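You operate a simulated robot arm through the tools that you are given. There is no shell and no other tool. Be economical: measure what you need, move in short steps, check, and stop when the job is done.

Carry out the task below with a simulated two-armed robot. There is one attempt and no reset: what you move stays moved.

JOB
Hold the spin basket steady and put a wet cloth in, then the other across from it.
Fine: yellow first; then turn the small washer to spin and open its lid.

Only the result counts: the job must be done as asked and must still hold three seconds after the hand-in. Knocking over, shifting, dropping, spilling or breaking anything else fails it. A push-on lid holds only when it is set on centred and level and pressed home; a screw cap is set on level and turned clockwise until tight. Flat cloth is picked up by pressing the open fingertips on it (5 to 10 N) and closing them slowly along it; thin cloth reads only 2 to 8 mm in the jaws.

ROBOT AND FRAMES
Two 7-joint arms with two-finger parallel grippers on one trunk, on a base that drives. Base frame: it is fixed to the floor where the robot stands at the start and does not move with it; the origin is under the middle of the robot, x ahead of it, y to its left, z up; the surface under the hand at the start is at about z = 0.69. Readings come in m, degrees, newtons and seconds.
The left shoulder is at the start at [0.07, 0.134, 1.101], the right one opposite. With the tool pointing down near the work surface each hand reaches from about 0.1 to 0.64 m from the robot's upright axis, wherever it stands, measured 20 degrees to its own side. Places, roughly: blue lid [0.6, 0.5, 0.7]; green wrung cloth (13x6x4 cm) [0.5, -0.3, 0.7]; selector dial [0.5, 0.3, 0.7]; start button [0.6, 0.3, 0.7]; timer dial [0.7, 0.3, 0.7]; yellow wrung cloth (13x6x4 cm) [0.5, -0.2, 0.7]. Payload 1.57 kg a hand.
The tool frame of a hand sits at the grasp point between the pads (the TCP): z along the fingers, y along the line on which they close. The tips reach 0.03 m beyond it. Largest opening 0.08 m; finger width 0.017, thickness 0.012; the body of the gripper, 0.04 by 0.082 m, starts 0.08 m behind the TCP.
Orientation is that of the tool frame in the base frame, as [roll, pitch, yaw] about the fixed x, y, z axes, in that order (R = Rz(yaw) Ry(pitch) Rx(roll)). With the fingers straight down and closing along the base's y, the tool's x points along the base's -x, its y along +y and its z along -z.

CONTROLS
- The arms move only by the tool servo_tool. It takes "left_motion", "right_motion" or both (then of equal length, played together; a hand with none holds still); each is a list of rows, each a list of 7 numbers: the turn, a rotation vector about the tool's x, y, z in degrees, then the shift along the tool's x, y, z in m, then the closure in counts, from 0 (fully open) to 255 (shut). In form: [[rx, ry, rz, tx, ty, tz, hand], ...]. A call has 1 to 10 rows; each row is the pose to reach, as a shift and turn from the pose commanded when the call began, along the tool's axes at that moment. A row lasts 0.2 s, in which the tool goes at most 0.05 m and 8.6 degrees; a call with a longer step from one row to the next is refused whole, and so is a gripper value outside its range. A pose out of reach is approached as far as the arm can. The call stops where the force on the tool passes 90 N (or 10 N more than at its start, if that is more) or the arm is blocked; 0.2 s more then pass. Each finger travels about 0.153 m/s and halts on what it meets, pressing with about 26 N; the grip force reading is that of the motor and also rises with nothing between the fingers. The clock runs only during rows and for 0.2 s after the last one: add rows that repeat a pose to give the fingers time. It gives the time, the measured TCP pose, the force on the tool (base axes), the opening and the grip force at its end, in the units of the frame above (readings bear some noise), with the torque about the TCP (base axes, N m) and any sound that the robot's microphone picked up, and new pictures: "views" is both (left out), scene, wrist or none (wrist: the cameras of the hands that moved).
- Cameras (640 x 400 px; columns grow to the right, rows downward): "scene" is now at [0.1267, 0.0324, 1.3195]; the picture's right is [0.38, -0.92, 0.00], its down [-0.63, -0.26, -0.73] and it looks along [0.68, 0.28, -0.68] (base axes); focal length 214 px, centre (320, 200). "left" rides on the left gripper at [0.072, 0.006, -0.122] in its tool frame; the picture's right is [-0.09, 1.00, 0.00], its down [-0.84, -0.08, -0.54] and it looks along [-0.54, -0.05, 0.84] (tool axes); focal length 238 px, centre (320, 200). "right" rides on the right gripper at [0.072, -0.007, -0.122] in its tool frame; the picture's right is [0.09, 1.00, 0.00], its down [-0.84, 0.08, -0.54] and it looks along [-0.54, 0.05, 0.84] (tool axes); focal length 238 px, centre (320, 200). There is no depth. A picture from a camera that has moved, and an enlarged one, comes with that camera's place and axes in the base frame and with its lens.
- lift_body(by): slides the trunk up (or, below 0, down) by that many m; the arms and the scene camera ride with it, the base frame stays. It gives what a move gives, with no picture.
- base_move(legs): drives the robot by 1 to 6 legs, each [ahead, left, turn to the left] in m, m and degrees, along the robot's own axes; the way and the turn of a leg run together, so that a leg with both is an arc; at most 1.5 m and 180 degrees a leg. The arms and the cameras ride along, it lands a little off, and it stops where it bumps. It gives what a move gives, and a new picture of the scene camera.
- pan_tilt(pan, tilt): turns the head with the scene camera to pan (to the left, within 86 degrees either way) and tilt (down, from -29 to 69), counted from straight ahead of the robot. It gives what a move gives, and a new picture of the scene camera.
- inspect(camera, box): a new picture of the part [left, top, right, bottom] of that camera's present view, enlarged. It takes no simulated time.
- sign_off(): hands the job in; it is judged then, once.

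Go step by step. Nothing tells you exact positions but the pictures and the camera data: compare them with the known pose of the tool, close in by small moves and look again before you grip or let go. The budget is 120 turns and 260 pictures, counting those below and the enlarged ones. Unless the task says otherwise, let go and move clear before handing in, and close with one line.

The tools are called after "Call:" by a JSON object that holds its "fn" and its "kwargs". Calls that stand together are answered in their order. servo_tool: Moves the arms, as the interface text tells. Its arguments: {"type":"object","properties":{"left_motion":{"type":"array"},"right_motion":{"type":"array"},"views":{"type":"string","enum":["both","scene","wrist","none"]}},"required":[]} The other tools are called the same way: lift_body (by) slides the trunk up or down; base_move (legs) drives the base; pan_tilt (pan, tilt) turns the head that bears the scene camera; inspect (camera, box) takes an enlarged picture of a part of a camera's view; sign_off () hands the job in.

At the start:

```text
time_s: 0.0
left_position: [0.381, 0.3448, 1.1767]
left_tool_rot: [-180.0, 0.0, -180.0]
left_contact_force: [0.0, 0.3, 0.1]
left_moment: [0.02, 0.01, -0.01]
left_gripper_width: 0.08
left_finger_force: 0.1
right_position: [0.3859, -0.0574, 1.106]
right_tool_rot: [179.9, 0.0, -180.0]
right_contact_force: [0.1, -0.1, -1.0]
right_moment: [-0.02, -0.04, 0.02]
right_gripper_width: 0.0797
right_finger_force: 0.1
trunk travel left (down, up): [-0.675, 0.265]
robot x, y, heading: [-0.0004, -0.0013, 0.1]
head pan, tilt: [22.4, 42.8]
```

scene: 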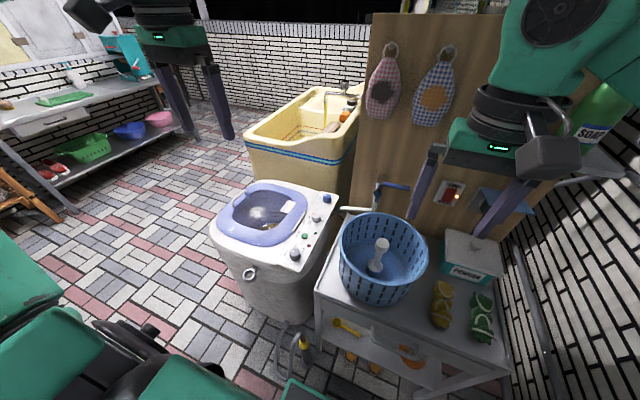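
right: 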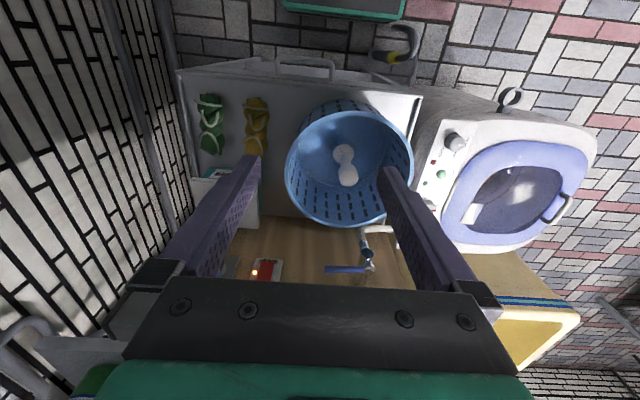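
left: 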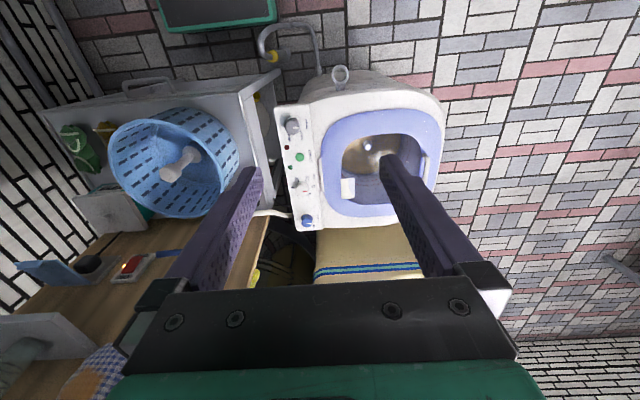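

I see a blue basket on a cabinet with yellow and green cloths to its right, and a small washer to its left with a blue lid and dials. I'll look closer at the dials, basket and cloths.

Call:
{"fn": "inspect", "kwargs": {"camera": "scene", "box": [200, 170, 360, 270]}}

Call:
{"fn": "inspect", "kwargs": {"camera": "scene", "box": [320, 190, 512, 350]}}

Call:
{"fn": "inspect", "kwargs": {"camera": "left", "box": [260, 80, 460, 240]}}

Call:
{"fn": "inspect", "kwargs": {"camera": "right", "box": [170, 50, 430, 240]}}

```text
4.00 times, centred on (280, 220) of scene
camera zoom: at [0.1267, 0.0324, 1.3195], right [0.38, -0.92, 0.0], down [-0.63, -0.26, -0.73], along [0.68, 0.28, -0.68], focal length 858 px, centre (480, 120)
```

zoom: 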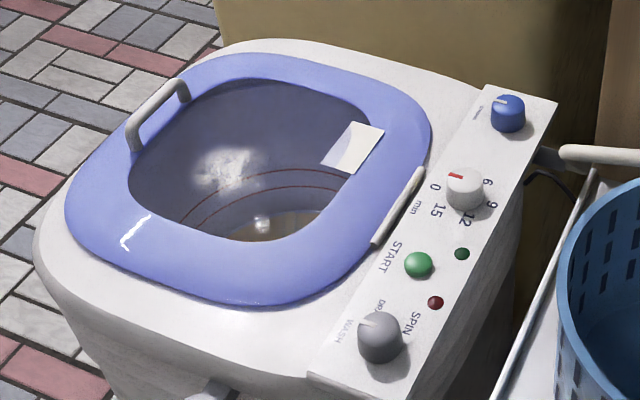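

```text
2.50 times, centred on (416, 270) of scene
camera zoom: at [0.1267, 0.0324, 1.3195], right [0.38, -0.92, 0.0], down [-0.63, -0.26, -0.73], along [0.68, 0.28, -0.68], focal length 536 px, centre (80, 25)
```

zoom: 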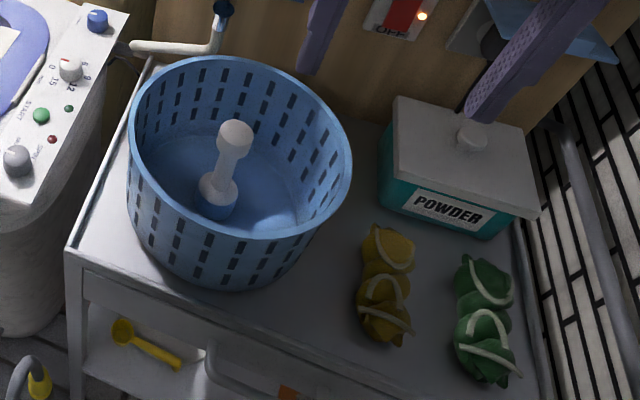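

```text
2.50 times, centred on (360, 160) of left
camera zoom: at [0.3064, 0.3526, 1.2974], right [0.09, 1.0, 0.0], down [0.84, -0.08, 0.54], along [0.54, -0.05, -0.84], focal length 596 px, centre (220, 300)
```

zoom: 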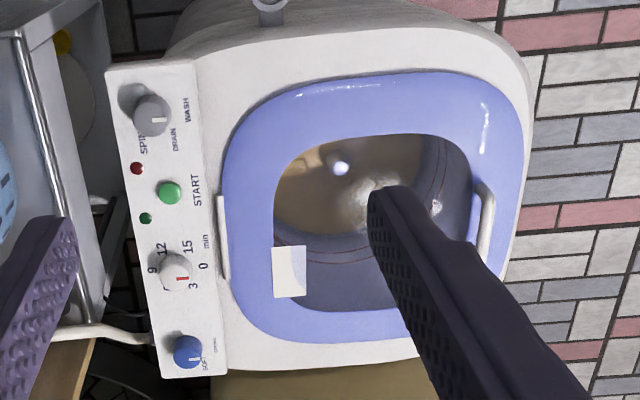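

```text
2.11 times, centred on (300, 145) of right
camera zoom: at [0.3137, -0.0636, 1.2273], right [-0.09, 1.0, 0.0], down [0.84, 0.08, 0.54], along [0.54, 0.05, -0.84], focal length 502 px, centre (362, 316)
```

zoom: 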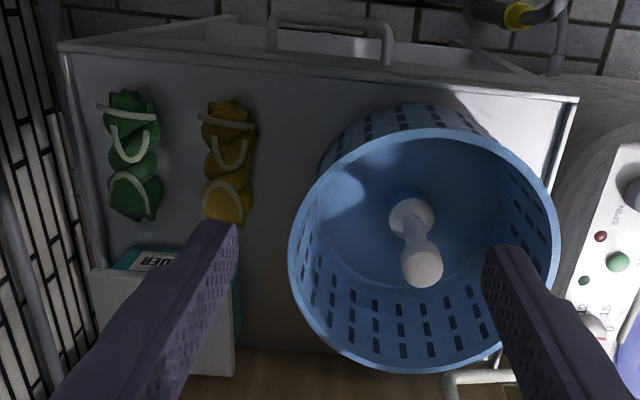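

Triangulating from the two cameras: basket rim centre is about (0.50, 0.00, 0.85) with radius 0.11, yellow is at (0.47, -0.186) and green at (0.47, -0.284). I'll bring the left hand above the left rim and the right hand above the yellow cloth.

Call:
{"fn": "servo_tool", "kwargs": {"left_motion": [[0, 0, 0, -0.0153, -0.029, 0.027, 0], [0, 0, 0, -0.0305, -0.058, 0.054, 0], [0, 0, 0, -0.0458, -0.087, 0.081, 0], [0, 0, 0, -0.061, -0.116, 0.108, 0], [0, 0, 0, -0.0763, -0.145, 0.135, 0], [0, 0, 0, -0.0915, -0.174, 0.163, 0], [0, 0, 0, -0.107, -0.203, 0.19, 0], [0, 0, 0, -0.122, -0.232, 0.217, 0], [0, 0, 0, -0.122, -0.232, 0.217, 0]], "right_motion": [[0, 0, 0, -0.014, -0.026, 0.026, 0], [0, 0, 0, -0.028, -0.052, 0.052, 0], [0, 0, 0, -0.042, -0.078, 0.077, 0], [0, 0, 0, -0.056, -0.104, 0.103, 0], [0, 0, 0, -0.07, -0.129, 0.13, 0], [0, 0, 0, -0.086, -0.129, 0.155, 0], [0, 0, 0, -0.086, -0.129, 0.18, 0], [0, 0, 0, -0.086, -0.129, 0.206, 0], [0, 0, 0, -0.086, -0.129, 0.206, 0]]}}

```text
time_s: 2.0
left_position: [0.4997, 0.1148, 0.9603]
left_tool_rot: [-179.9, 0.2, -179.8]
left_contact_force: [-0.1, -0.3, 0.4]
left_moment: [-0.04, 0.0, -0.01]
left_gripper_width: 0.0799
left_finger_force: 0.0
right_position: [0.4708, -0.1856, 0.8992]
right_tool_rot: [180.0, 0.1, 180.0]
right_contact_force: [-0.8, 0.3, 1.0]
right_moment: [-0.01, 0.0, 0.0]
right_gripper_width: 0.0799
right_finger_force: 0.0
trunk travel left (down, up): [-0.675, 0.265]
robot x, y, heading: [-0.0009, 0.0009, -0.1]
head pan, tilt: [22.4, 42.8]
camera scene: at [0.1255, 0.0329, 1.3196], right [0.38, -0.92, 0.0], down [-0.63, -0.26, -0.73], along [0.68, 0.28, -0.68], focal length 214 px, centre (320, 200)
camera right: at [0.3994, -0.1918, 1.0214], right [-0.09, 1.0, 0.0], down [0.84, 0.08, 0.54], along [0.54, 0.05, -0.84], focal length 238 px, centre (320, 200)
camera left: at [0.4258, 0.1225, 1.0811], right [0.09, 1.0, 0.0], down [0.83, -0.08, 0.55], along [0.54, -0.05, -0.84], focal length 238 px, centre (320, 200)
```

scene: 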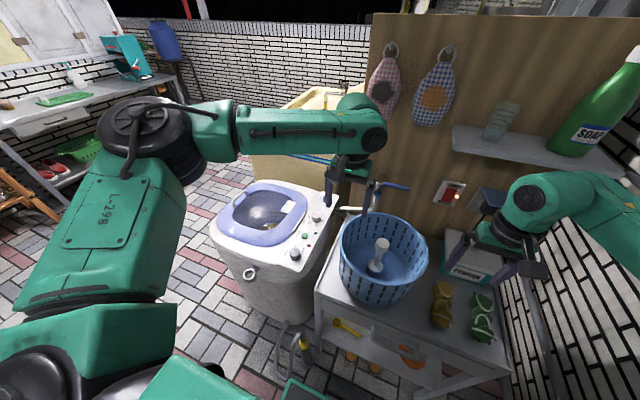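
right: 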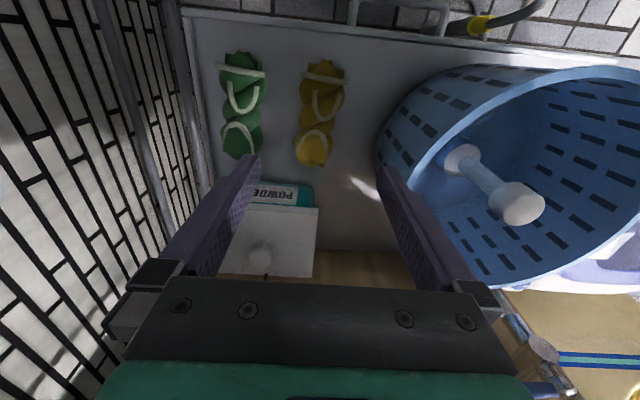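
left: 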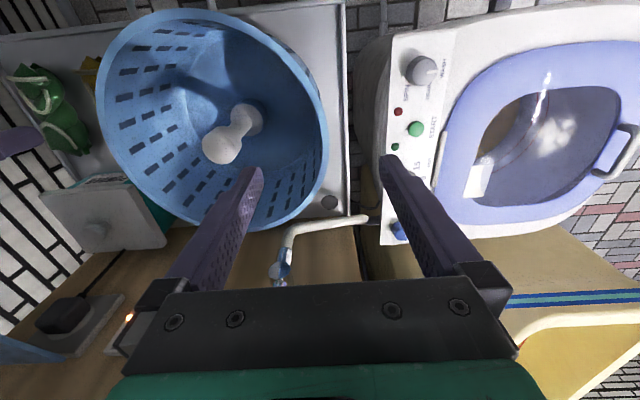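

The rim's left side is at about y=0.12. I'll lower the left hand until its fingertips straddle the rim, then check.

Call:
{"fn": "servo_tool", "kwargs": {"left_motion": [[0, 0, 0, -0.004, 0.004, 0.045, 0], [0, 0, 0, -0.006, 0.004, 0.085, 0], [0, 0, 0, -0.006, 0.004, 0.085, 0]]}}

Call:
{"fn": "inspect", "kwargs": {"camera": "scene", "box": [310, 150, 470, 250]}}

```text
time_s: 2.8
left_position: [0.495, 0.1279, 0.8796]
left_tool_rot: [-180.0, 0.1, -180.0]
left_contact_force: [-0.1, 1.2, 0.2]
left_moment: [-0.03, -0.01, -0.03]
left_gripper_width: 0.0799
left_finger_force: 0.0
left hand out of reach, approached as far as the arm can: row 1, 2, 3
right_position: [0.4725, -0.185, 0.8984]
right_tool_rot: [-179.9, 0.0, 180.0]
right_contact_force: [0.7, 1.4, -0.4]
right_moment: [0.01, 0.03, -0.02]
right_gripper_width: 0.0801
right_finger_force: 0.2
trunk travel left (down, up): [-0.675, 0.265]
robot x, y, heading: [-0.0018, 0.0028, 0.1]
head pan, tilt: [22.4, 42.8]
camera scene: at [0.1267, 0.032, 1.3195], right [0.38, -0.92, 0.0], down [-0.63, -0.26, -0.73], along [0.68, 0.28, -0.68], focal length 214 px, centre (320, 200)
camera left: at [0.421, 0.1362, 1.0005], right [0.09, 1.0, 0.0], down [0.84, -0.08, 0.54], along [0.54, -0.05, -0.84], focal length 238 px, centre (320, 200)
```

scene: 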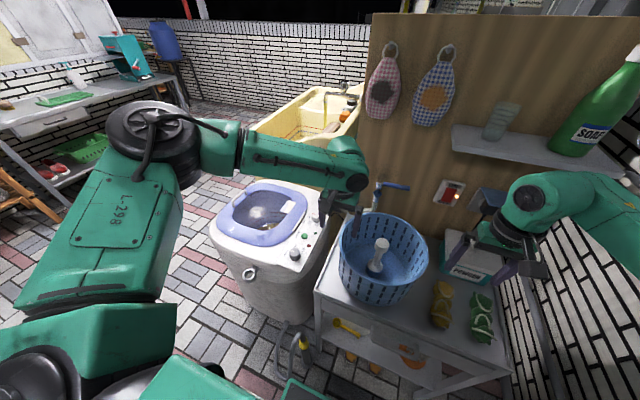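
left: 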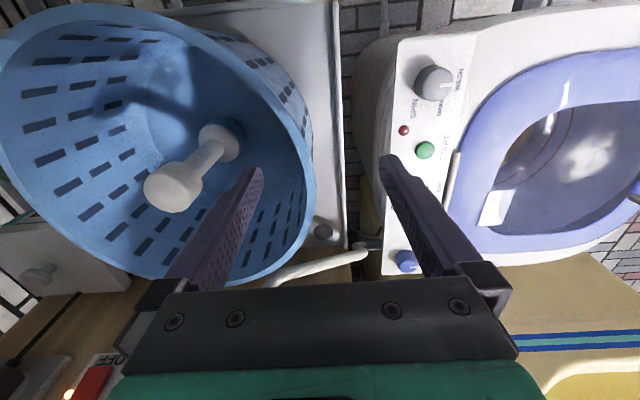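

```text
4.00 times, centred on (390, 200) of scene
camera zoom: at [0.1267, 0.032, 1.3195], right [0.38, -0.92, 0.0], down [-0.63, -0.26, -0.73], along [0.68, 0.28, -0.68], focal length 858 px, centre (40, 200)
```

zoom: 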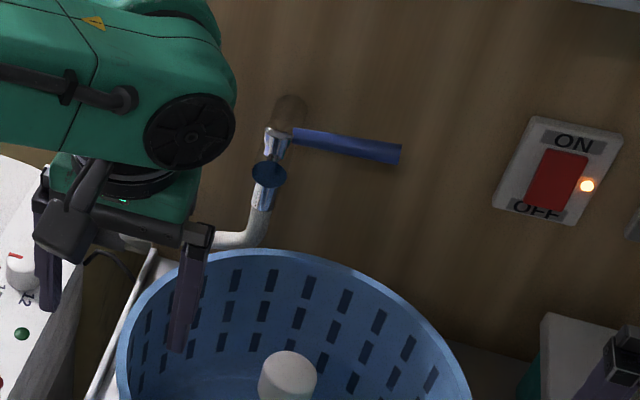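

The left arm hits a limit at this height. I'll raise both hands again and lower the trunk instead, so the arm stays in its comfortable shape.

Call:
{"fn": "servo_tool", "kwargs": {"left_motion": [[0, 0, 0, 0, -0.004, -0.045, 0], [0, 0, 0, 0, -0.003, -0.085, 0], [0, 0, 0, 0, -0.003, -0.1, 0], [0, 0, 0, 0, -0.003, -0.1, 0]], "right_motion": [[0, 0, 0, 0, 0, -0.045, 0], [0, 0, 0, 0, 0, -0.09, 0], [0, 0, 0, 0, 0, -0.1, 0], [0, 0, 0, 0, 0, -0.1, 0]], "views": "none"}}

Call:
{"fn": "lift_body", "kwargs": {"by": -0.1}}

Call:
{"fn": "servo_tool", "kwargs": {"left_motion": [[0, 0, 0, 0, 0, 0, 0]], "views": "wrist"}}

```text
time_s: 3.8
left_position: [0.492, 0.1267, 0.9791]
left_tool_rot: [-180.0, 0.1, 179.9]
left_contact_force: [0.1, -1.3, 0.2]
left_moment: [0.0, 0.03, -0.01]
left_gripper_width: 0.0797
left_finger_force: 0.1
right_position: [0.4718, -0.1867, 0.9987]
right_tool_rot: [-180.0, 0.0, 179.9]
right_contact_force: [-0.6, 0.0, 0.4]
right_moment: [0.0, -0.01, 0.04]
right_gripper_width: 0.0802
right_finger_force: 0.0
trunk travel left (down, up): [-0.675, 0.265]
robot x, y, heading: [0.0034, -0.0022, 0.2]
head pan, tilt: [22.4, 42.8]
```

```text
time_s: 5.1
left_position: [0.4929, 0.1272, 0.8788]
left_tool_rot: [-179.9, 0.1, -180.0]
left_contact_force: [-0.8, 0.6, -1.2]
left_moment: [-0.01, -0.01, -0.01]
left_gripper_width: 0.08
left_finger_force: 0.0
right_position: [0.4719, -0.1866, 0.9006]
right_tool_rot: [179.9, -0.1, -179.9]
right_contact_force: [0.1, -0.5, 0.0]
right_moment: [0.02, -0.04, -0.01]
right_gripper_width: 0.0802
right_finger_force: 0.0
trunk travel left (down, up): [-0.575, 0.365]
robot x, y, heading: [-0.0043, 0.0024, 0.1]
head pan, tilt: [22.4, 42.8]
```

```text
time_s: 5.5
left_position: [0.4936, 0.1261, 0.8798]
left_tool_rot: [-180.0, -0.1, 180.0]
left_contact_force: [0.5, -0.9, -0.1]
left_moment: [0.0, 0.01, 0.01]
left_gripper_width: 0.0798
left_finger_force: 0.1
right_position: [0.472, -0.1865, 0.8998]
right_tool_rot: [179.9, 0.1, -180.0]
right_contact_force: [-0.1, -0.5, 0.0]
right_moment: [-0.02, 0.0, 0.0]
right_gripper_width: 0.0797
right_finger_force: 0.1
trunk travel left (down, up): [-0.575, 0.365]
robot x, y, heading: [-0.0002, -0.0003, -0.1]
head pan, tilt: [22.4, 42.8]
camera left: at [0.4202, 0.1334, 1.0011], right [0.09, 1.0, 0.0], down [0.84, -0.08, 0.54], along [0.54, -0.05, -0.84], focal length 238 px, centre (320, 200)
```

left: 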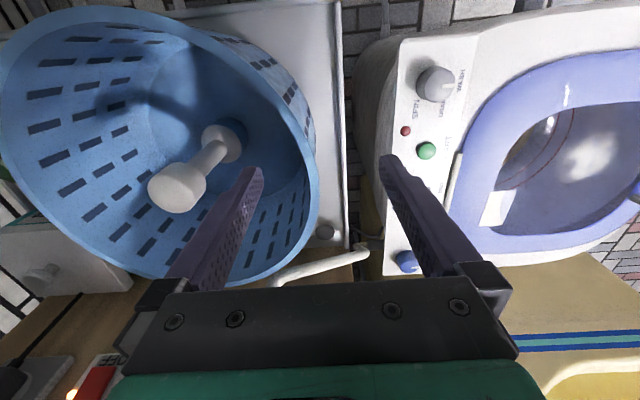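

The rim's left edge is at about y=0.123 outside and 0.113 inside. I'll centre over it in y.

Call:
{"fn": "servo_tool", "kwargs": {"left_motion": [[0, 0, 0, -0.01, -0.008, 0, 0], [0, 0, 0, -0.01, -0.008, 0, 0]], "views": "wrist"}}

```text
time_s: 6.1
left_position: [0.5028, 0.1181, 0.8804]
left_tool_rot: [179.9, 0.1, -179.9]
left_contact_force: [0.1, -0.6, 0.1]
left_moment: [0.0, -0.02, 0.0]
left_gripper_width: 0.0802
left_finger_force: 0.1
right_position: [0.4712, -0.1856, 0.8995]
right_tool_rot: [180.0, 0.0, 179.9]
right_contact_force: [0.2, -1.0, -1.5]
right_moment: [0.03, -0.02, 0.01]
right_gripper_width: 0.0798
right_finger_force: 0.1
trunk travel left (down, up): [-0.575, 0.365]
robot x, y, heading: [0.0014, -0.0019, 0.1]
head pan, tilt: [22.4, 42.8]
camera left: at [0.4292, 0.1256, 1.0011], right [0.09, 1.0, 0.0], down [0.84, -0.08, 0.54], along [0.54, -0.05, -0.84], focal length 238 px, centre (320, 200)
```

left: 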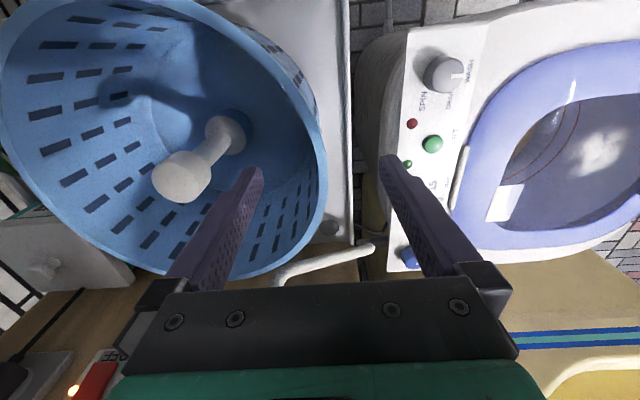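

Left is reachable and centred now. Lower 4 cm and close slowly on the rim.

Call:
{"fn": "servo_tool", "kwargs": {"left_motion": [[0, 0, 0, 0, 0, 0.02, 0], [0, 0, 0, 0, 0, 0.04, 0], [0, 0, 0, 0, 0, 0.04, 80], [0, 0, 0, 0, 0, 0.04, 140], [0, 0, 0, 0, 0, 0.04, 170], [0, 0, 0, 0, 0, 0.04, 185]], "views": "both"}}

Call:
{"fn": "inspect", "kwargs": {"camera": "left", "box": [220, 100, 420, 225]}}

```text
time_s: 7.5
left_position: [0.5018, 0.1185, 0.8408]
left_tool_rot: [-179.9, 0.2, -180.0]
left_contact_force: [0.3, 0.6, 0.3]
left_moment: [-0.05, 0.01, -0.03]
left_gripper_width: 0.022
left_finger_force: 0.1
right_position: [0.4716, -0.1861, 0.8988]
right_tool_rot: [-180.0, 0.1, 180.0]
right_contact_force: [-0.1, -0.1, -0.2]
right_moment: [-0.01, 0.0, -0.03]
right_gripper_width: 0.0801
right_finger_force: 0.1
trunk travel left (down, up): [-0.575, 0.365]
robot x, y, heading: [-0.0041, -0.0025, -0.1]
head pan, tilt: [22.4, 42.8]
camera scene: at [0.1268, 0.0323, 1.2195], right [0.38, -0.92, 0.0], down [-0.63, -0.26, -0.73], along [0.68, 0.28, -0.68], focal length 214 px, centre (320, 200)
camera left: at [0.4285, 0.1263, 0.9613], right [0.09, 1.0, 0.0], down [0.84, -0.08, 0.54], along [0.54, -0.05, -0.84], focal length 238 px, centre (320, 200)
```

scene: 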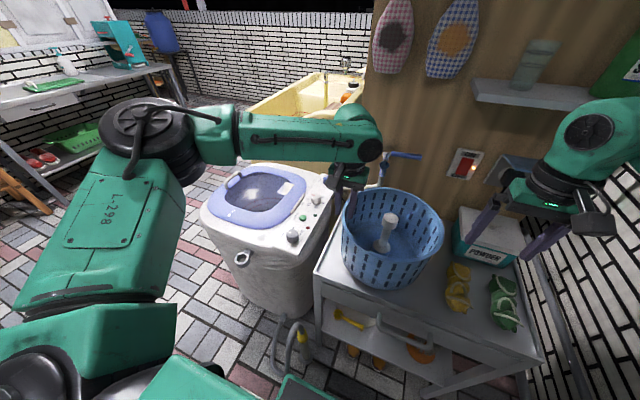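
left: 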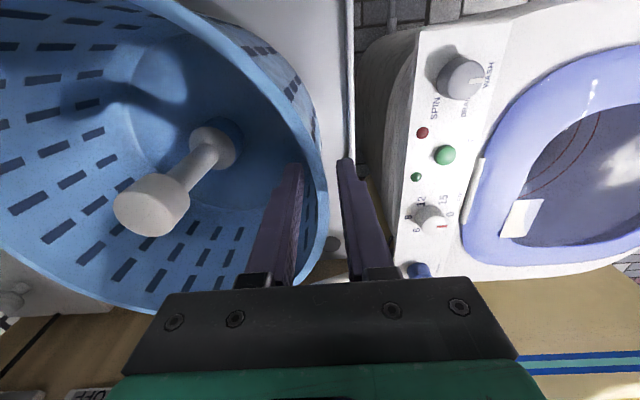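

```text
3.20 times, centred on (320, 162) of left
camera zoom: at [0.4285, 0.1263, 0.9613], right [0.09, 1.0, 0.0], down [0.84, -0.08, 0.54], along [0.54, -0.05, -0.84], focal length 763 px, centre (320, 320)
```

zoom: 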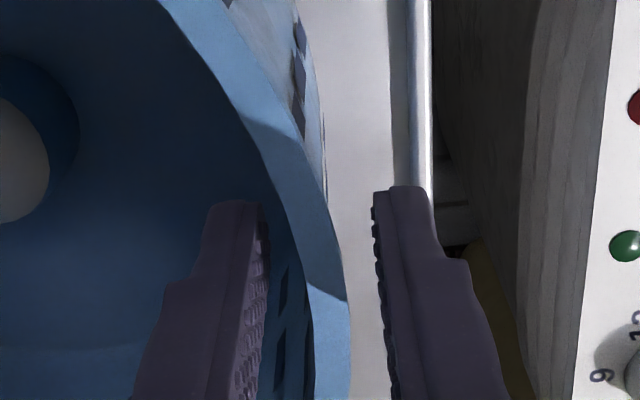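

The fingers straddle the rim nearly symmetrically. Close the rest slowly.

Call:
{"fn": "servo_tool", "kwargs": {"left_motion": [[0, 0, 0, 0, 0, 0, 200], [0, 0, 0, 0, 0, 0, 212], [0, 0, 0, 0, 0, 0, 222], [0, 0, 0, 0, 0, 0, 230], [0, 0, 0, 0, 0, 0, 236], [0, 0, 0, 0, 0, 0, 236]], "views": "wrist"}}

```text
time_s: 8.9
left_position: [0.5025, 0.1188, 0.84]
left_tool_rot: [-179.9, 0.1, 179.9]
left_contact_force: [0.1, -0.4, 0.2]
left_moment: [-0.03, -0.02, 0.02]
left_gripper_width: 0.0074
left_finger_force: 0.6
right_position: [0.4725, -0.1867, 0.8994]
right_tool_rot: [-180.0, 0.0, -180.0]
right_contact_force: [0.4, -0.7, -0.4]
right_moment: [-0.03, 0.01, 0.0]
right_gripper_width: 0.08
right_finger_force: 0.1
trunk travel left (down, up): [-0.575, 0.365]
robot x, y, heading: [-0.0012, 0.0029, -0.2]
head pan, tilt: [22.4, 42.8]
camera left: at [0.4285, 0.1264, 0.9613], right [0.09, 1.0, 0.0], down [0.84, -0.08, 0.54], along [0.54, -0.05, -0.84], focal length 238 px, centre (320, 200)
```

left: 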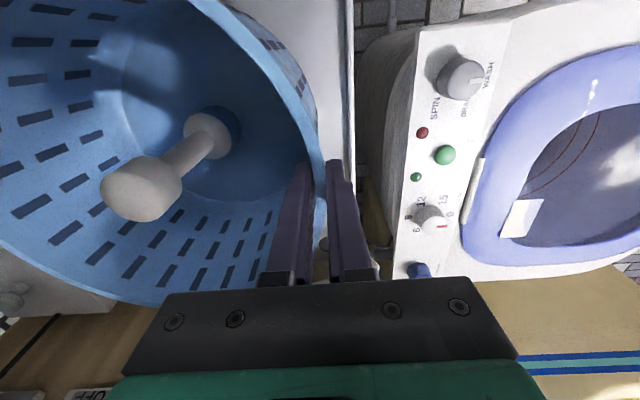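

The grip is closing on the wall, but the basket seems to have moved slightly. Let me check from the scene camera before going on.

Call:
{"fn": "servo_tool", "kwargs": {"left_motion": [[0, 0, 0, 0, 0, 0, 240], [0, 0, 0, 0, 0, 0, 245]], "views": "both"}}

Call:
{"fn": "inspect", "kwargs": {"camera": "scene", "box": [320, 160, 480, 300]}}

```text
time_s: 9.5
left_position: [0.5014, 0.1183, 0.8398]
left_tool_rot: [-179.8, 0.1, -179.9]
left_contact_force: [2.6, -1.9, 3.4]
left_moment: [-0.83, -0.01, 0.47]
left_gripper_width: 0.0063
left_finger_force: 25.9
right_position: [0.472, -0.1869, 0.899]
right_tool_rot: [-179.9, 0.1, 180.0]
right_contact_force: [0.5, 0.1, -0.2]
right_moment: [0.02, -0.01, -0.03]
right_gripper_width: 0.0802
right_finger_force: 0.0
trunk travel left (down, up): [-0.575, 0.365]
robot x, y, heading: [-0.0008, 0.0022, -0.1]
head pan, tilt: [22.4, 42.8]
camera scene: at [0.127, 0.0321, 1.2195], right [0.38, -0.92, 0.0], down [-0.63, -0.26, -0.73], along [0.68, 0.28, -0.68], focal length 214 px, centre (320, 200)
camera left: at [0.4288, 0.126, 0.9615], right [0.09, 1.0, 0.0], down [0.83, -0.07, 0.55], along [0.54, -0.05, -0.84], focal length 238 px, centre (320, 200)
```

scene: 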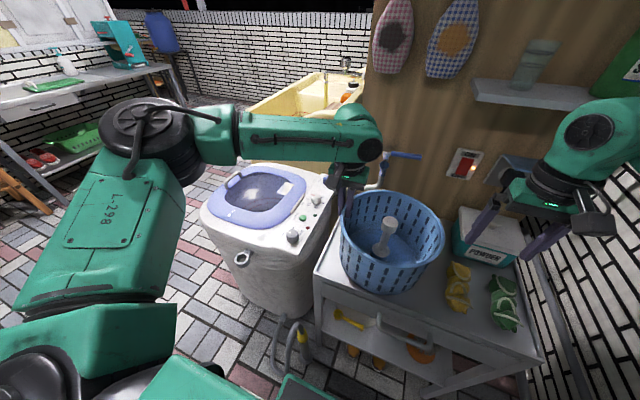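
left: 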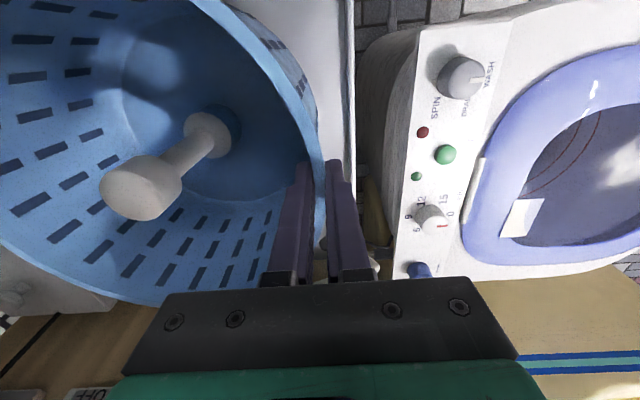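

```text
2.86 times, centred on (400, 230) of scene
camera zoom: at [0.127, 0.0321, 1.2195], right [0.38, -0.92, 0.0], down [-0.63, -0.26, -0.73], along [0.68, 0.28, -0.68], focal length 613 px, centre (91, 114)
```

zoom: 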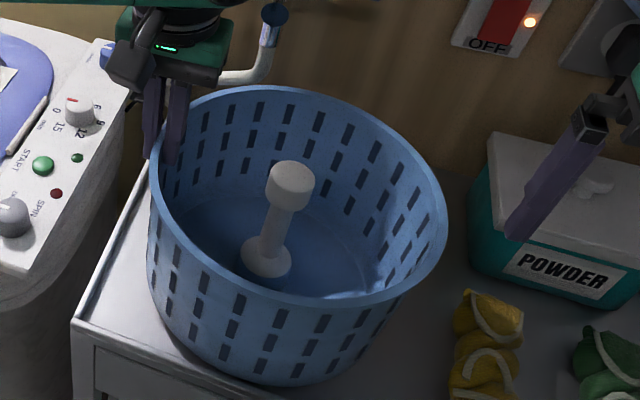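

The basket is held. Now lower the right hand around the yellow cloth.

Call:
{"fn": "servo_tool", "kwargs": {"right_motion": [[0, 0, 0, 0, 0.002, 0.045, 0], [0, 0, 0, 0, 0.002, 0.09, 0], [0, 0, 0, 0, 0.002, 0.12, 0], [0, 0, 0, 0, 0.002, 0.12, 0]], "views": "wrist"}}

```text
time_s: 10.5
left_position: [0.5014, 0.1188, 0.8394]
left_tool_rot: [-179.9, 0.2, -180.0]
left_contact_force: [4.1, 0.6, 3.6]
left_moment: [-0.8, -0.15, 0.45]
left_gripper_width: 0.0062
left_finger_force: 26.5
right_position: [0.472, -0.1839, 0.7788]
right_tool_rot: [-180.0, 0.0, -180.0]
right_contact_force: [0.7, -0.1, -0.3]
right_moment: [-0.02, -0.02, 0.03]
right_gripper_width: 0.08
right_finger_force: 0.1
trunk travel left (down, up): [-0.575, 0.365]
robot x, y, heading: [-0.0015, 0.0018, 0.0]
head pan, tilt: [22.4, 42.8]
camera right: at [0.4006, -0.1904, 0.901], right [-0.09, 1.0, 0.0], down [0.84, 0.08, 0.54], along [0.54, 0.05, -0.84], focal length 238 px, centre (320, 200)
```

right: 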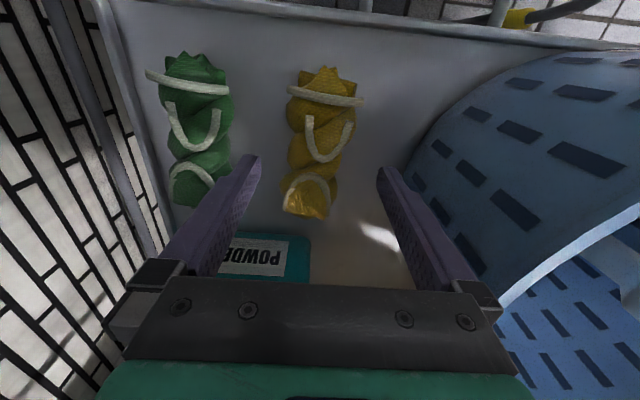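

Alignment is good; a 3 mm correction in y, then down and grip.

Call:
{"fn": "servo_tool", "kwargs": {"right_motion": [[0, 0, 0, 0, -0.003, 0.025, 0], [0, 0, 0, 0, -0.003, 0.05, 0], [0, 0, 0, 0, -0.003, 0.05, 40], [0, 0, 0, 0, -0.003, 0.05, 80], [0, 0, 0, 0, -0.003, 0.05, 120], [0, 0, 0, 0, -0.003, 0.05, 160], [0, 0, 0, 0, -0.003, 0.05, 200], [0, 0, 0, 0, -0.003, 0.05, 200]], "views": "wrist"}}

```text
time_s: 12.3
left_position: [0.5022, 0.1184, 0.8397]
left_tool_rot: [-180.0, 0.2, -179.8]
left_contact_force: [3.4, 0.1, 4.3]
left_moment: [-0.8, -0.09, 0.52]
left_gripper_width: 0.0063
left_finger_force: 26.3
right_position: [0.4717, -0.1864, 0.7291]
right_tool_rot: [-180.0, 0.1, -180.0]
right_contact_force: [-0.6, 0.0, -0.6]
right_moment: [-0.02, 0.01, 0.01]
right_gripper_width: 0.0531
right_finger_force: 25.2
trunk travel left (down, up): [-0.575, 0.365]
robot x, y, heading: [-0.0043, -0.0031, 0.2]
head pan, tilt: [22.4, 42.8]
camera right: at [0.4006, -0.1934, 0.8514], right [-0.09, 1.0, 0.0], down [0.84, 0.08, 0.54], along [0.54, 0.05, -0.84], focal length 238 px, centre (320, 200)
```

right: 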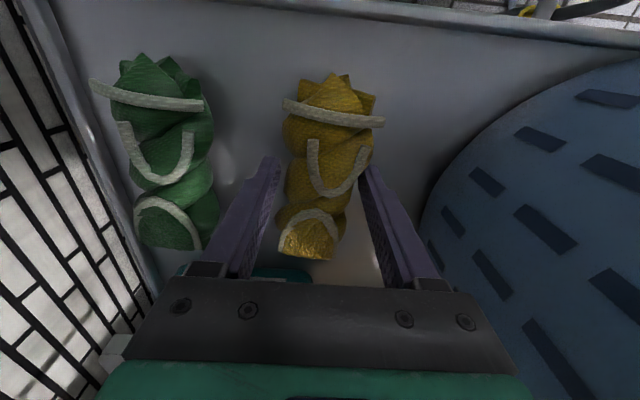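

The yellow cloth is gripped at 53 mm, but centred fingers wouldn't fit between the post and the wall. I'll let go and regrip about 3 cm towards the near end so the fingers pass beside the post.

Call:
{"fn": "servo_tool", "kwargs": {"right_motion": [[0, 0, 0, 0, 0, 0, 100], [0, 0, 0, 0, 0, 0, 50], [0, 0, 0, 0, 0, 0, 0], [0, 0, 0, 0.015, 0, 0, 0], [0, 0, 0, 0.028, 0, 0, 0], [0, 0, 0, 0.028, 0, 0, 50], [0, 0, 0, 0.028, 0, 0, 100], [0, 0, 0, 0.028, 0, 0, 150], [0, 0, 0, 0.028, 0, 0, 200], [0, 0, 0, 0.028, 0, 0, 200]], "views": "wrist"}}

```text
time_s: 14.5
left_position: [0.5008, 0.1194, 0.84]
left_tool_rot: [-179.9, 0.2, -179.9]
left_contact_force: [5.5, -0.7, 2.9]
left_moment: [-0.77, -0.22, 0.51]
left_gripper_width: 0.0064
left_finger_force: 25.5
right_position: [0.4451, -0.1877, 0.7291]
right_tool_rot: [-179.9, 0.0, 180.0]
right_contact_force: [0.3, 2.2, 1.1]
right_moment: [0.1, 0.04, 0.02]
right_gripper_width: 0.0474
right_finger_force: 25.7
trunk travel left (down, up): [-0.575, 0.365]
robot x, y, heading: [-0.0014, -0.0013, -0.0]
head pan, tilt: [22.4, 42.8]
camera right: at [0.3726, -0.1937, 0.8518], right [-0.09, 1.0, 0.0], down [0.84, 0.08, 0.54], along [0.54, 0.05, -0.84], focal length 238 px, centre (320, 200)
```

right: 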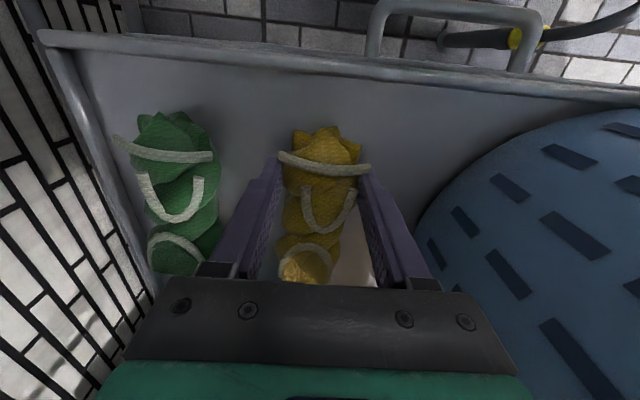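

Gripped at 47 mm near the end. Lift it straight up.

Call:
{"fn": "servo_tool", "kwargs": {"right_motion": [[0, 0, 0, 0, 0, -0.04, 200], [0, 0, 0, 0, 0, -0.08, 200], [0, 0, 0, 0, 0, -0.12, 200], [0, 0, 0, 0, 0, -0.16, 200], [0, 0, 0, 0, 0, -0.2, 200], [0, 0, 0, 0, 0, -0.22, 200], [0, 0, 0, 0, 0, -0.22, 200]], "views": "wrist"}}

```text
time_s: 16.1
left_position: [0.5027, 0.1193, 0.8398]
left_tool_rot: [-180.0, 0.1, -179.9]
left_contact_force: [4.6, 0.3, 4.8]
left_moment: [-0.81, -0.16, 0.44]
left_gripper_width: 0.006
left_finger_force: 26.3
right_position: [0.4434, -0.1867, 0.9508]
right_tool_rot: [-180.0, 0.0, -180.0]
right_contact_force: [0.0, -0.5, -1.5]
right_moment: [0.02, 0.06, -0.01]
right_gripper_width: 0.047
right_finger_force: 26.4
trunk travel left (down, up): [-0.575, 0.365]
robot x, y, heading: [0.0011, 0.0026, -0.0]
head pan, tilt: [22.4, 42.8]
camera right: at [0.3728, -0.1934, 1.072], right [-0.09, 1.0, 0.0], down [0.84, 0.08, 0.54], along [0.54, 0.05, -0.84], focal length 238 px, centre (320, 200)
```

right: 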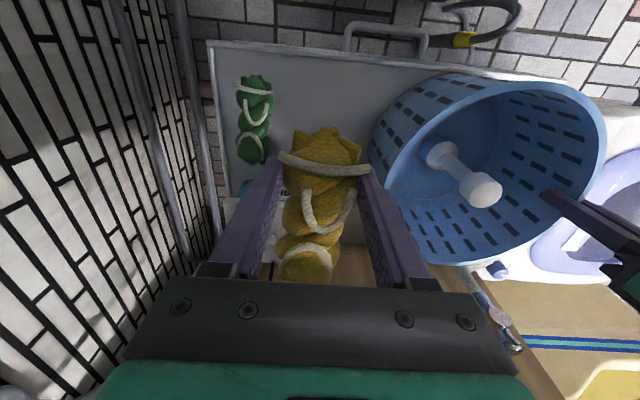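

The yellow cloth is lifted (about 1.5 N). Turn the right hand +90° in yaw.

Call:
{"fn": "servo_tool", "kwargs": {"right_motion": [[0, 0, -8.5, 0, 0, 0, 200], [0, 0, -17, 0, 0, 0, 200], [0, 0, -25.5, 0, 0, 0, 200], [0, 0, -34, 0, 0, 0, 200], [0, 0, -42.5, 0, 0, 0, 200], [0, 0, -51, 0, 0, 0, 200], [0, 0, -59.5, 0, 0, 0, 200], [0, 0, -68, 0, 0, 0, 200], [0, 0, -76.5, 0, 0, 0, 200], [0, 0, -85, 0, 0, 0, 200]], "views": "both"}}

```text
time_s: 18.3
left_position: [0.5014, 0.1204, 0.838]
left_tool_rot: [-180.0, 0.0, -179.9]
left_contact_force: [3.1, -0.2, 3.9]
left_moment: [-0.8, -0.36, 0.46]
left_gripper_width: 0.0062
left_finger_force: 25.6
right_position: [0.2541, -0.0577, 0.9277]
right_tool_rot: [-179.9, 0.0, -95.3]
right_contact_force: [-0.5, 0.3, -1.7]
right_moment: [-0.07, -0.02, 0.01]
right_gripper_width: 0.0471
right_finger_force: 25.8
right hand out of reach, approached as far as the arm can: row 4, 5, 6, 7, 8, 9, 10
trunk travel left (down, up): [-0.575, 0.365]
robot x, y, heading: [0.001, 0.005, -0.3]
head pan, tilt: [22.4, 42.8]
camera scene: at [0.1271, 0.0329, 1.2194], right [0.38, -0.92, 0.0], down [-0.63, -0.26, -0.73], along [0.68, 0.28, -0.68], focal length 214 px, centre (320, 200)
camera right: at [0.2545, -0.1293, 1.0501], right [-1.0, 0.0, 0.0], down [0.0, 0.84, 0.54], along [0.0, 0.54, -0.84], focal length 238 px, centre (320, 200)
```

scene: 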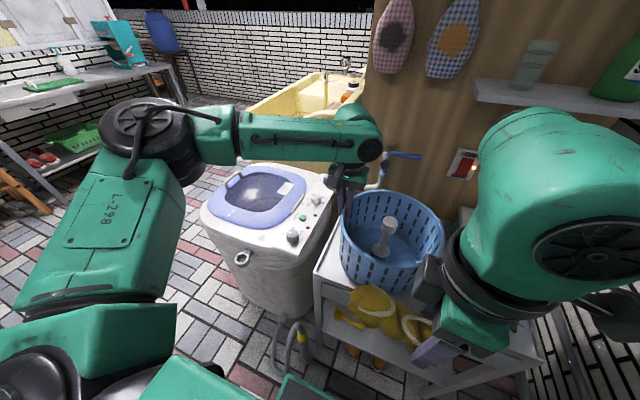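
right: 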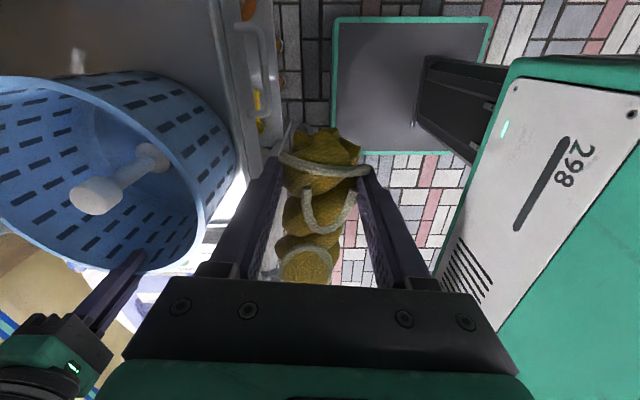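

Positive yaw runs out of reach, so I'll return and turn the other way (-90°).

Call:
{"fn": "servo_tool", "kwargs": {"right_motion": [[0, 0, 8.5, 0.008, -0.018, -0.002, 200], [0, 0, 17, 0.017, -0.036, -0.005, 200], [0, 0, 25.5, 0.025, -0.054, -0.007, 200], [0, 0, 34, 0.034, -0.072, -0.01, 200], [0, 0, 42.5, 0.042, -0.09, -0.012, 200], [0, 0, 51, 0.05, -0.108, -0.015, 200], [0, 0, 59.5, 0.059, -0.126, -0.017, 200], [0, 0, 68, 0.067, -0.144, -0.02, 200], [0, 0, 76.5, 0.076, -0.162, -0.02, 200], [0, 0, 85, 0.084, -0.178, -0.02, 200]], "views": "none"}}

Call:
{"fn": "servo_tool", "kwargs": {"right_motion": [[0, 0, 8.5, 0, 0, 0, 200], [0, 0, 17, 0, 0, 0, 200], [0, 0, 25.5, 0, 0, 0, 200], [0, 0, 34, 0, 0, 0, 200], [0, 0, 42.5, 0, 0, 0, 200], [0, 0, 51, 0, 0, 0, 200], [0, 0, 59.5, 0, 0, 0, 200], [0, 0, 68, 0, 0, 0, 200], [0, 0, 76.5, 0, 0, 0, 200], [0, 0, 85, 0, 0, 0, 200]], "views": "both"}}

```text
time_s: 20.5
left_position: [0.5023, 0.1198, 0.8409]
left_tool_rot: [-179.9, 0.0, -179.8]
left_contact_force: [2.5, -0.6, 3.2]
left_moment: [-0.79, -0.06, 0.43]
left_gripper_width: 0.0064
left_finger_force: 26.1
right_position: [0.4285, -0.1612, 0.9483]
right_tool_rot: [-179.9, -0.1, 179.8]
right_contact_force: [-0.8, -0.4, -2.4]
right_moment: [0.02, 0.08, 0.01]
right_gripper_width: 0.0469
right_finger_force: 25.6
trunk travel left (down, up): [-0.575, 0.365]
robot x, y, heading: [0.0002, 0.0014, 0.1]
head pan, tilt: [22.4, 42.8]
```

```text
time_s: 22.7
left_position: [0.5025, 0.1191, 0.8398]
left_tool_rot: [-179.9, 0.1, -179.9]
left_contact_force: [3.8, -1.3, 1.9]
left_moment: [-0.82, -0.2, 0.47]
left_gripper_width: 0.0062
left_finger_force: 26.3
right_position: [0.4293, -0.1594, 0.9476]
right_tool_rot: [179.9, -0.1, 94.8]
right_contact_force: [0.3, 1.0, -0.9]
right_moment: [0.12, -0.03, -0.02]
right_gripper_width: 0.0469
right_finger_force: 26.2
trunk travel left (down, up): [-0.575, 0.365]
robot x, y, heading: [0.0016, 0.0008, -0.0]
head pan, tilt: [22.4, 42.8]
camera scene: at [0.1273, 0.0321, 1.2194], right [0.38, -0.92, 0.0], down [-0.63, -0.26, -0.73], along [0.68, 0.28, -0.68], focal length 214 px, centre (320, 200)
camera right: at [0.4159, -0.0891, 1.0713], right [0.98, 0.18, 0.0], down [0.15, -0.83, 0.54], along [0.1, -0.53, -0.84], focal length 238 px, centre (320, 200)
```

scene: 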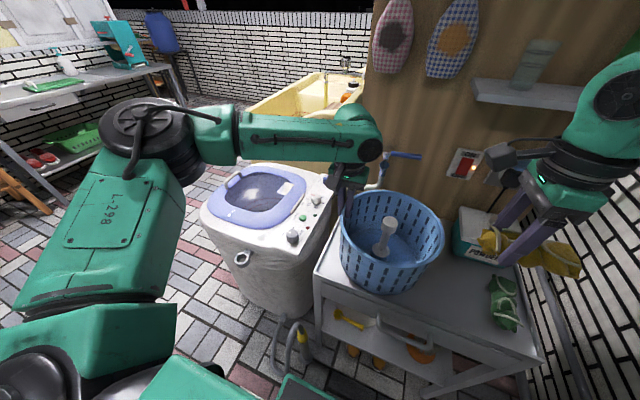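
right: 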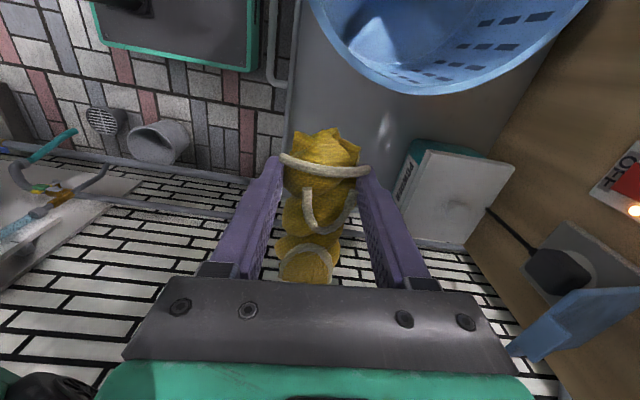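

-90° works, but gripping at the other end would keep the right hand's camera clear of the left hand. I'll lay the cloth down on free table and regrip it at its far (-y) end.

Call:
{"fn": "servo_tool", "kwargs": {"right_motion": [[0, 0, 2.4, 0.006, 0.011, 0.03, 200], [0, 0, 4.8, 0.012, 0.022, 0.07, 200], [0, 0, 4.8, 0.012, 0.022, 0.11, 200], [0, 0, 4.8, 0.012, 0.022, 0.15, 200], [0, 0, 4.8, 0.012, 0.022, 0.18, 200], [0, 0, 4.8, 0.012, 0.022, 0.2, 200], [0, 0, 4.8, 0.012, 0.022, 0.21, 200], [0, 0, 4.8, 0.012, 0.022, 0.217, 200], [0, 0, 4.8, 0.012, 0.022, 0.217, 200]], "views": "both"}}

```text
time_s: 24.7
left_position: [0.5021, 0.119, 0.8394]
left_tool_rot: [-179.9, 0.2, -179.9]
left_contact_force: [4.0, -0.9, 3.7]
left_moment: [-0.78, -0.11, 0.47]
left_gripper_width: 0.0061
left_finger_force: 26.2
right_position: [0.4491, -0.146, 0.7311]
right_tool_rot: [180.0, 0.0, 90.2]
right_contact_force: [0.0, -1.0, -2.0]
right_moment: [0.07, 0.04, -0.03]
right_gripper_width: 0.0467
right_finger_force: 25.9
trunk travel left (down, up): [-0.575, 0.365]
robot x, y, heading: [-0.0015, -0.0011, 0.1]
head pan, tilt: [22.4, 42.8]
camera scene: at [0.1272, 0.0322, 1.2194], right [0.38, -0.92, 0.0], down [-0.63, -0.26, -0.73], along [0.68, 0.28, -0.68], focal length 214 px, centre (320, 200)
camera right: at [0.4426, -0.074, 0.8541], right [1.0, 0.1, 0.0], down [0.08, -0.84, 0.54], along [0.05, -0.54, -0.84], focal length 238 px, centre (320, 200)
```

scene: 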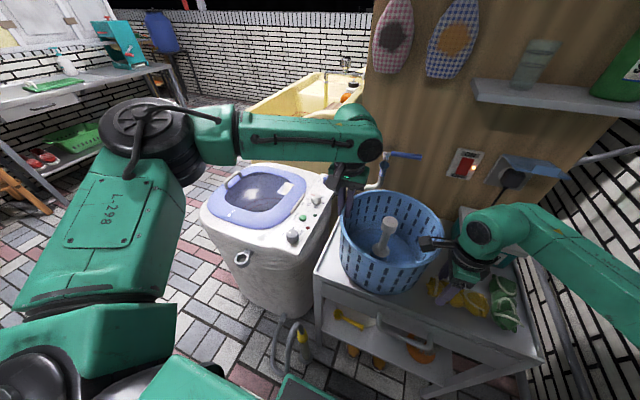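
right: 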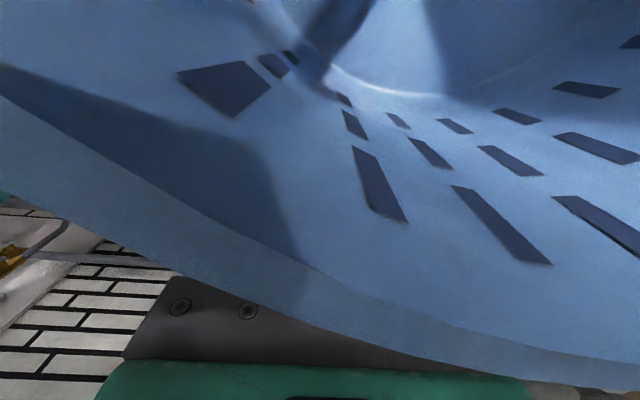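

The wrist camera now hangs just over the rim, so I'll open, go straight up, shift in -y, and only then descend.

Call:
{"fn": "servo_tool", "kwargs": {"right_motion": [[0, 0, 0, 0, 0, 0, 140], [0, 0, 0, 0, 0, 0, 80], [0, 0, 0, 0, 0, 0, 30], [0, 0, 0, 0, 0, 0, 0], [0, 0, 0, 0, 0, -0.04, 0], [0, 0, 0, 0, 0, -0.08, 0], [0, 0, 0, 0, 0, -0.1, 0], [0, 0, 0, -0.03, 0, -0.1, 0], [0, 0, 0, -0.06, 0, -0.1, 0], [0, 0, 0, -0.06, 0, -0.1, 0]], "views": "both"}}

```text
time_s: 26.9
left_position: [0.5017, 0.119, 0.8396]
left_tool_rot: [-179.9, 0.2, -179.9]
left_contact_force: [2.1, 0.4, 3.0]
left_moment: [-0.81, -0.16, 0.47]
left_gripper_width: 0.0065
left_finger_force: 26.0
right_position: [0.4487, -0.2066, 0.8318]
right_tool_rot: [179.9, -0.1, 90.3]
right_contact_force: [0.4, 0.1, 0.6]
right_moment: [-0.01, -0.03, 0.03]
right_gripper_width: 0.0802
right_finger_force: 0.0
trunk travel left (down, up): [-0.575, 0.365]
robot x, y, heading: [-0.0019, 0.0013, -0.1]
head pan, tilt: [22.4, 42.8]
camera scene: at [0.1271, 0.0326, 1.2194], right [0.38, -0.92, 0.0], down [-0.63, -0.26, -0.73], along [0.68, 0.28, -0.68], focal length 214 px, centre (320, 200)
camera right: at [0.4421, -0.1337, 0.9539], right [1.0, 0.1, 0.0], down [0.08, -0.84, 0.54], along [0.05, -0.54, -0.84], focal length 238 px, centre (320, 200)
```

scene: 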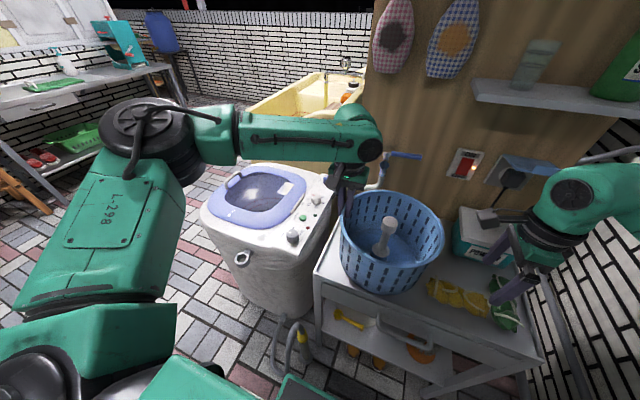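
right: 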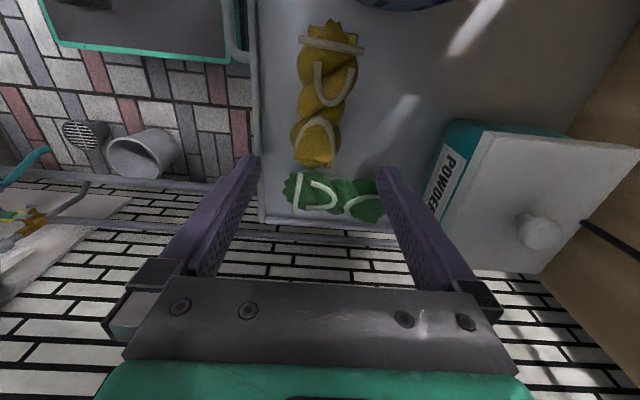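

Yellow now spans y from -0.117 to -0.244. Descend and grip near its -y end.

Call:
{"fn": "servo_tool", "kwargs": {"right_motion": [[0, 0, 0, -0.005, 0.001, 0.04, 0], [0, 0, 0, -0.005, 0.001, 0.08, 0], [0, 0, 0, -0.005, 0.001, 0.102, 0], [0, 0, 0, -0.005, 0.001, 0.102, 0], [0, 0, 0, -0.005, 0.001, 0.102, 50], [0, 0, 0, -0.005, 0.001, 0.102, 90], [0, 0, 0, -0.005, 0.001, 0.102, 130], [0, 0, 0, -0.005, 0.001, 0.102, 170], [0, 0, 0, -0.005, 0.001, 0.102, 210], [0, 0, 0, -0.005, 0.001, 0.102, 210]], "views": "wrist"}}

```text
time_s: 29.1
left_position: [0.5021, 0.1192, 0.8399]
left_tool_rot: [-179.9, 0.2, -179.9]
left_contact_force: [3.2, 0.9, 3.9]
left_moment: [-0.79, -0.14, 0.44]
left_gripper_width: 0.0063
left_finger_force: 26.2
right_position: [0.451, -0.2102, 0.728]
right_tool_rot: [180.0, 0.0, 90.2]
right_contact_force: [-0.1, 0.0, 0.1]
right_moment: [-0.04, 0.02, -0.01]
right_gripper_width: 0.053
right_finger_force: 25.8
trunk travel left (down, up): [-0.575, 0.365]
robot x, y, heading: [0.0013, -0.0011, 0.1]
head pan, tilt: [22.4, 42.8]
camera right: at [0.4441, -0.1382, 0.8518], right [1.0, 0.1, 0.0], down [0.08, -0.84, 0.54], along [0.05, -0.54, -0.84], focal length 238 px, centre (320, 200)
```

right: 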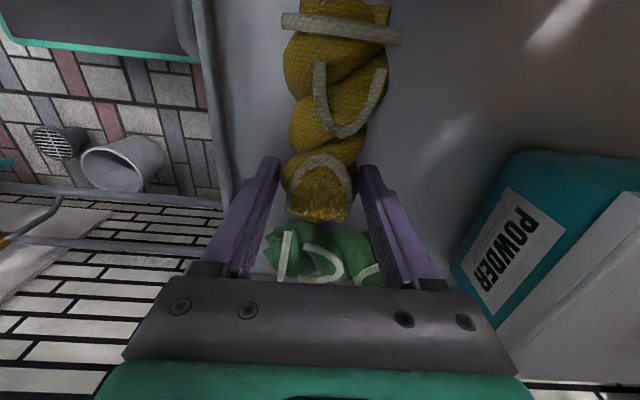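

Gripped. Lift, then carry above the far side of the basket.

Call:
{"fn": "servo_tool", "kwargs": {"right_motion": [[0, 0, 0, 0, 0, -0.045, 210], [0, 0, 0, 0, 0, -0.09, 210], [0, 0, 0, 0, 0, -0.135, 210], [0, 0, 0, 0, 0, -0.18, 210], [0, 0, 0, 0, 0, -0.22, 210], [0, 0, 0, 0.045, 0.02, -0.22, 210], [0, 0, 0, 0.08, 0.05, -0.22, 210], [0, 0, 0, 0.115, 0.08, -0.22, 210], [0, 0, 0, 0.15, 0.108, -0.22, 210], [0, 0, 0, 0.15, 0.108, -0.22, 210]], "views": "both"}}

```text
time_s: 31.3
left_position: [0.503, 0.1185, 0.8402]
left_tool_rot: [-180.0, 0.2, -179.9]
left_contact_force: [5.6, 2.3, 6.0]
left_moment: [-0.79, 0.01, 0.43]
left_gripper_width: 0.0061
left_finger_force: 26.3
right_position: [0.5587, -0.0614, 0.9487]
right_tool_rot: [-180.0, 0.0, 90.2]
right_contact_force: [-0.1, 0.0, -1.7]
right_moment: [-0.03, -0.04, 0.01]
right_gripper_width: 0.0527
right_finger_force: 26.1
trunk travel left (down, up): [-0.575, 0.365]
robot x, y, heading: [-0.0017, 0.0003, -0.1]
head pan, tilt: [22.4, 42.8]
camera scene: at [0.1273, 0.0317, 1.2195], right [0.38, -0.92, 0.0], down [-0.63, -0.26, -0.73], along [0.68, 0.28, -0.68], focal length 214 px, centre (320, 200)
camera right: at [0.5517, 0.0107, 1.072], right [1.0, 0.1, 0.0], down [0.08, -0.84, 0.54], along [0.05, -0.54, -0.84], focal length 238 px, centre (320, 200)
```

scene: 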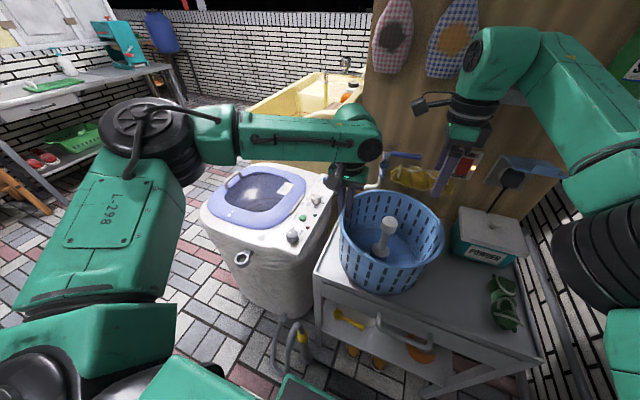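
right: 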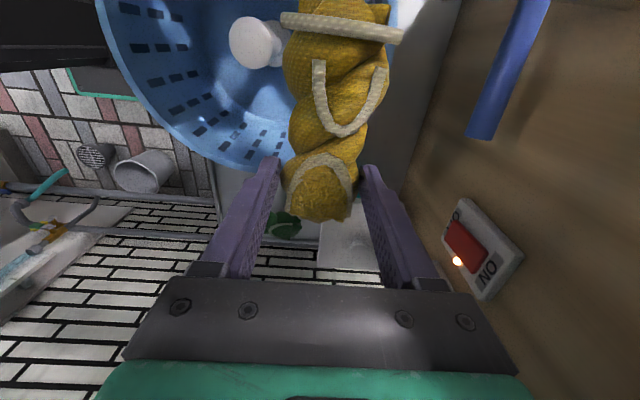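

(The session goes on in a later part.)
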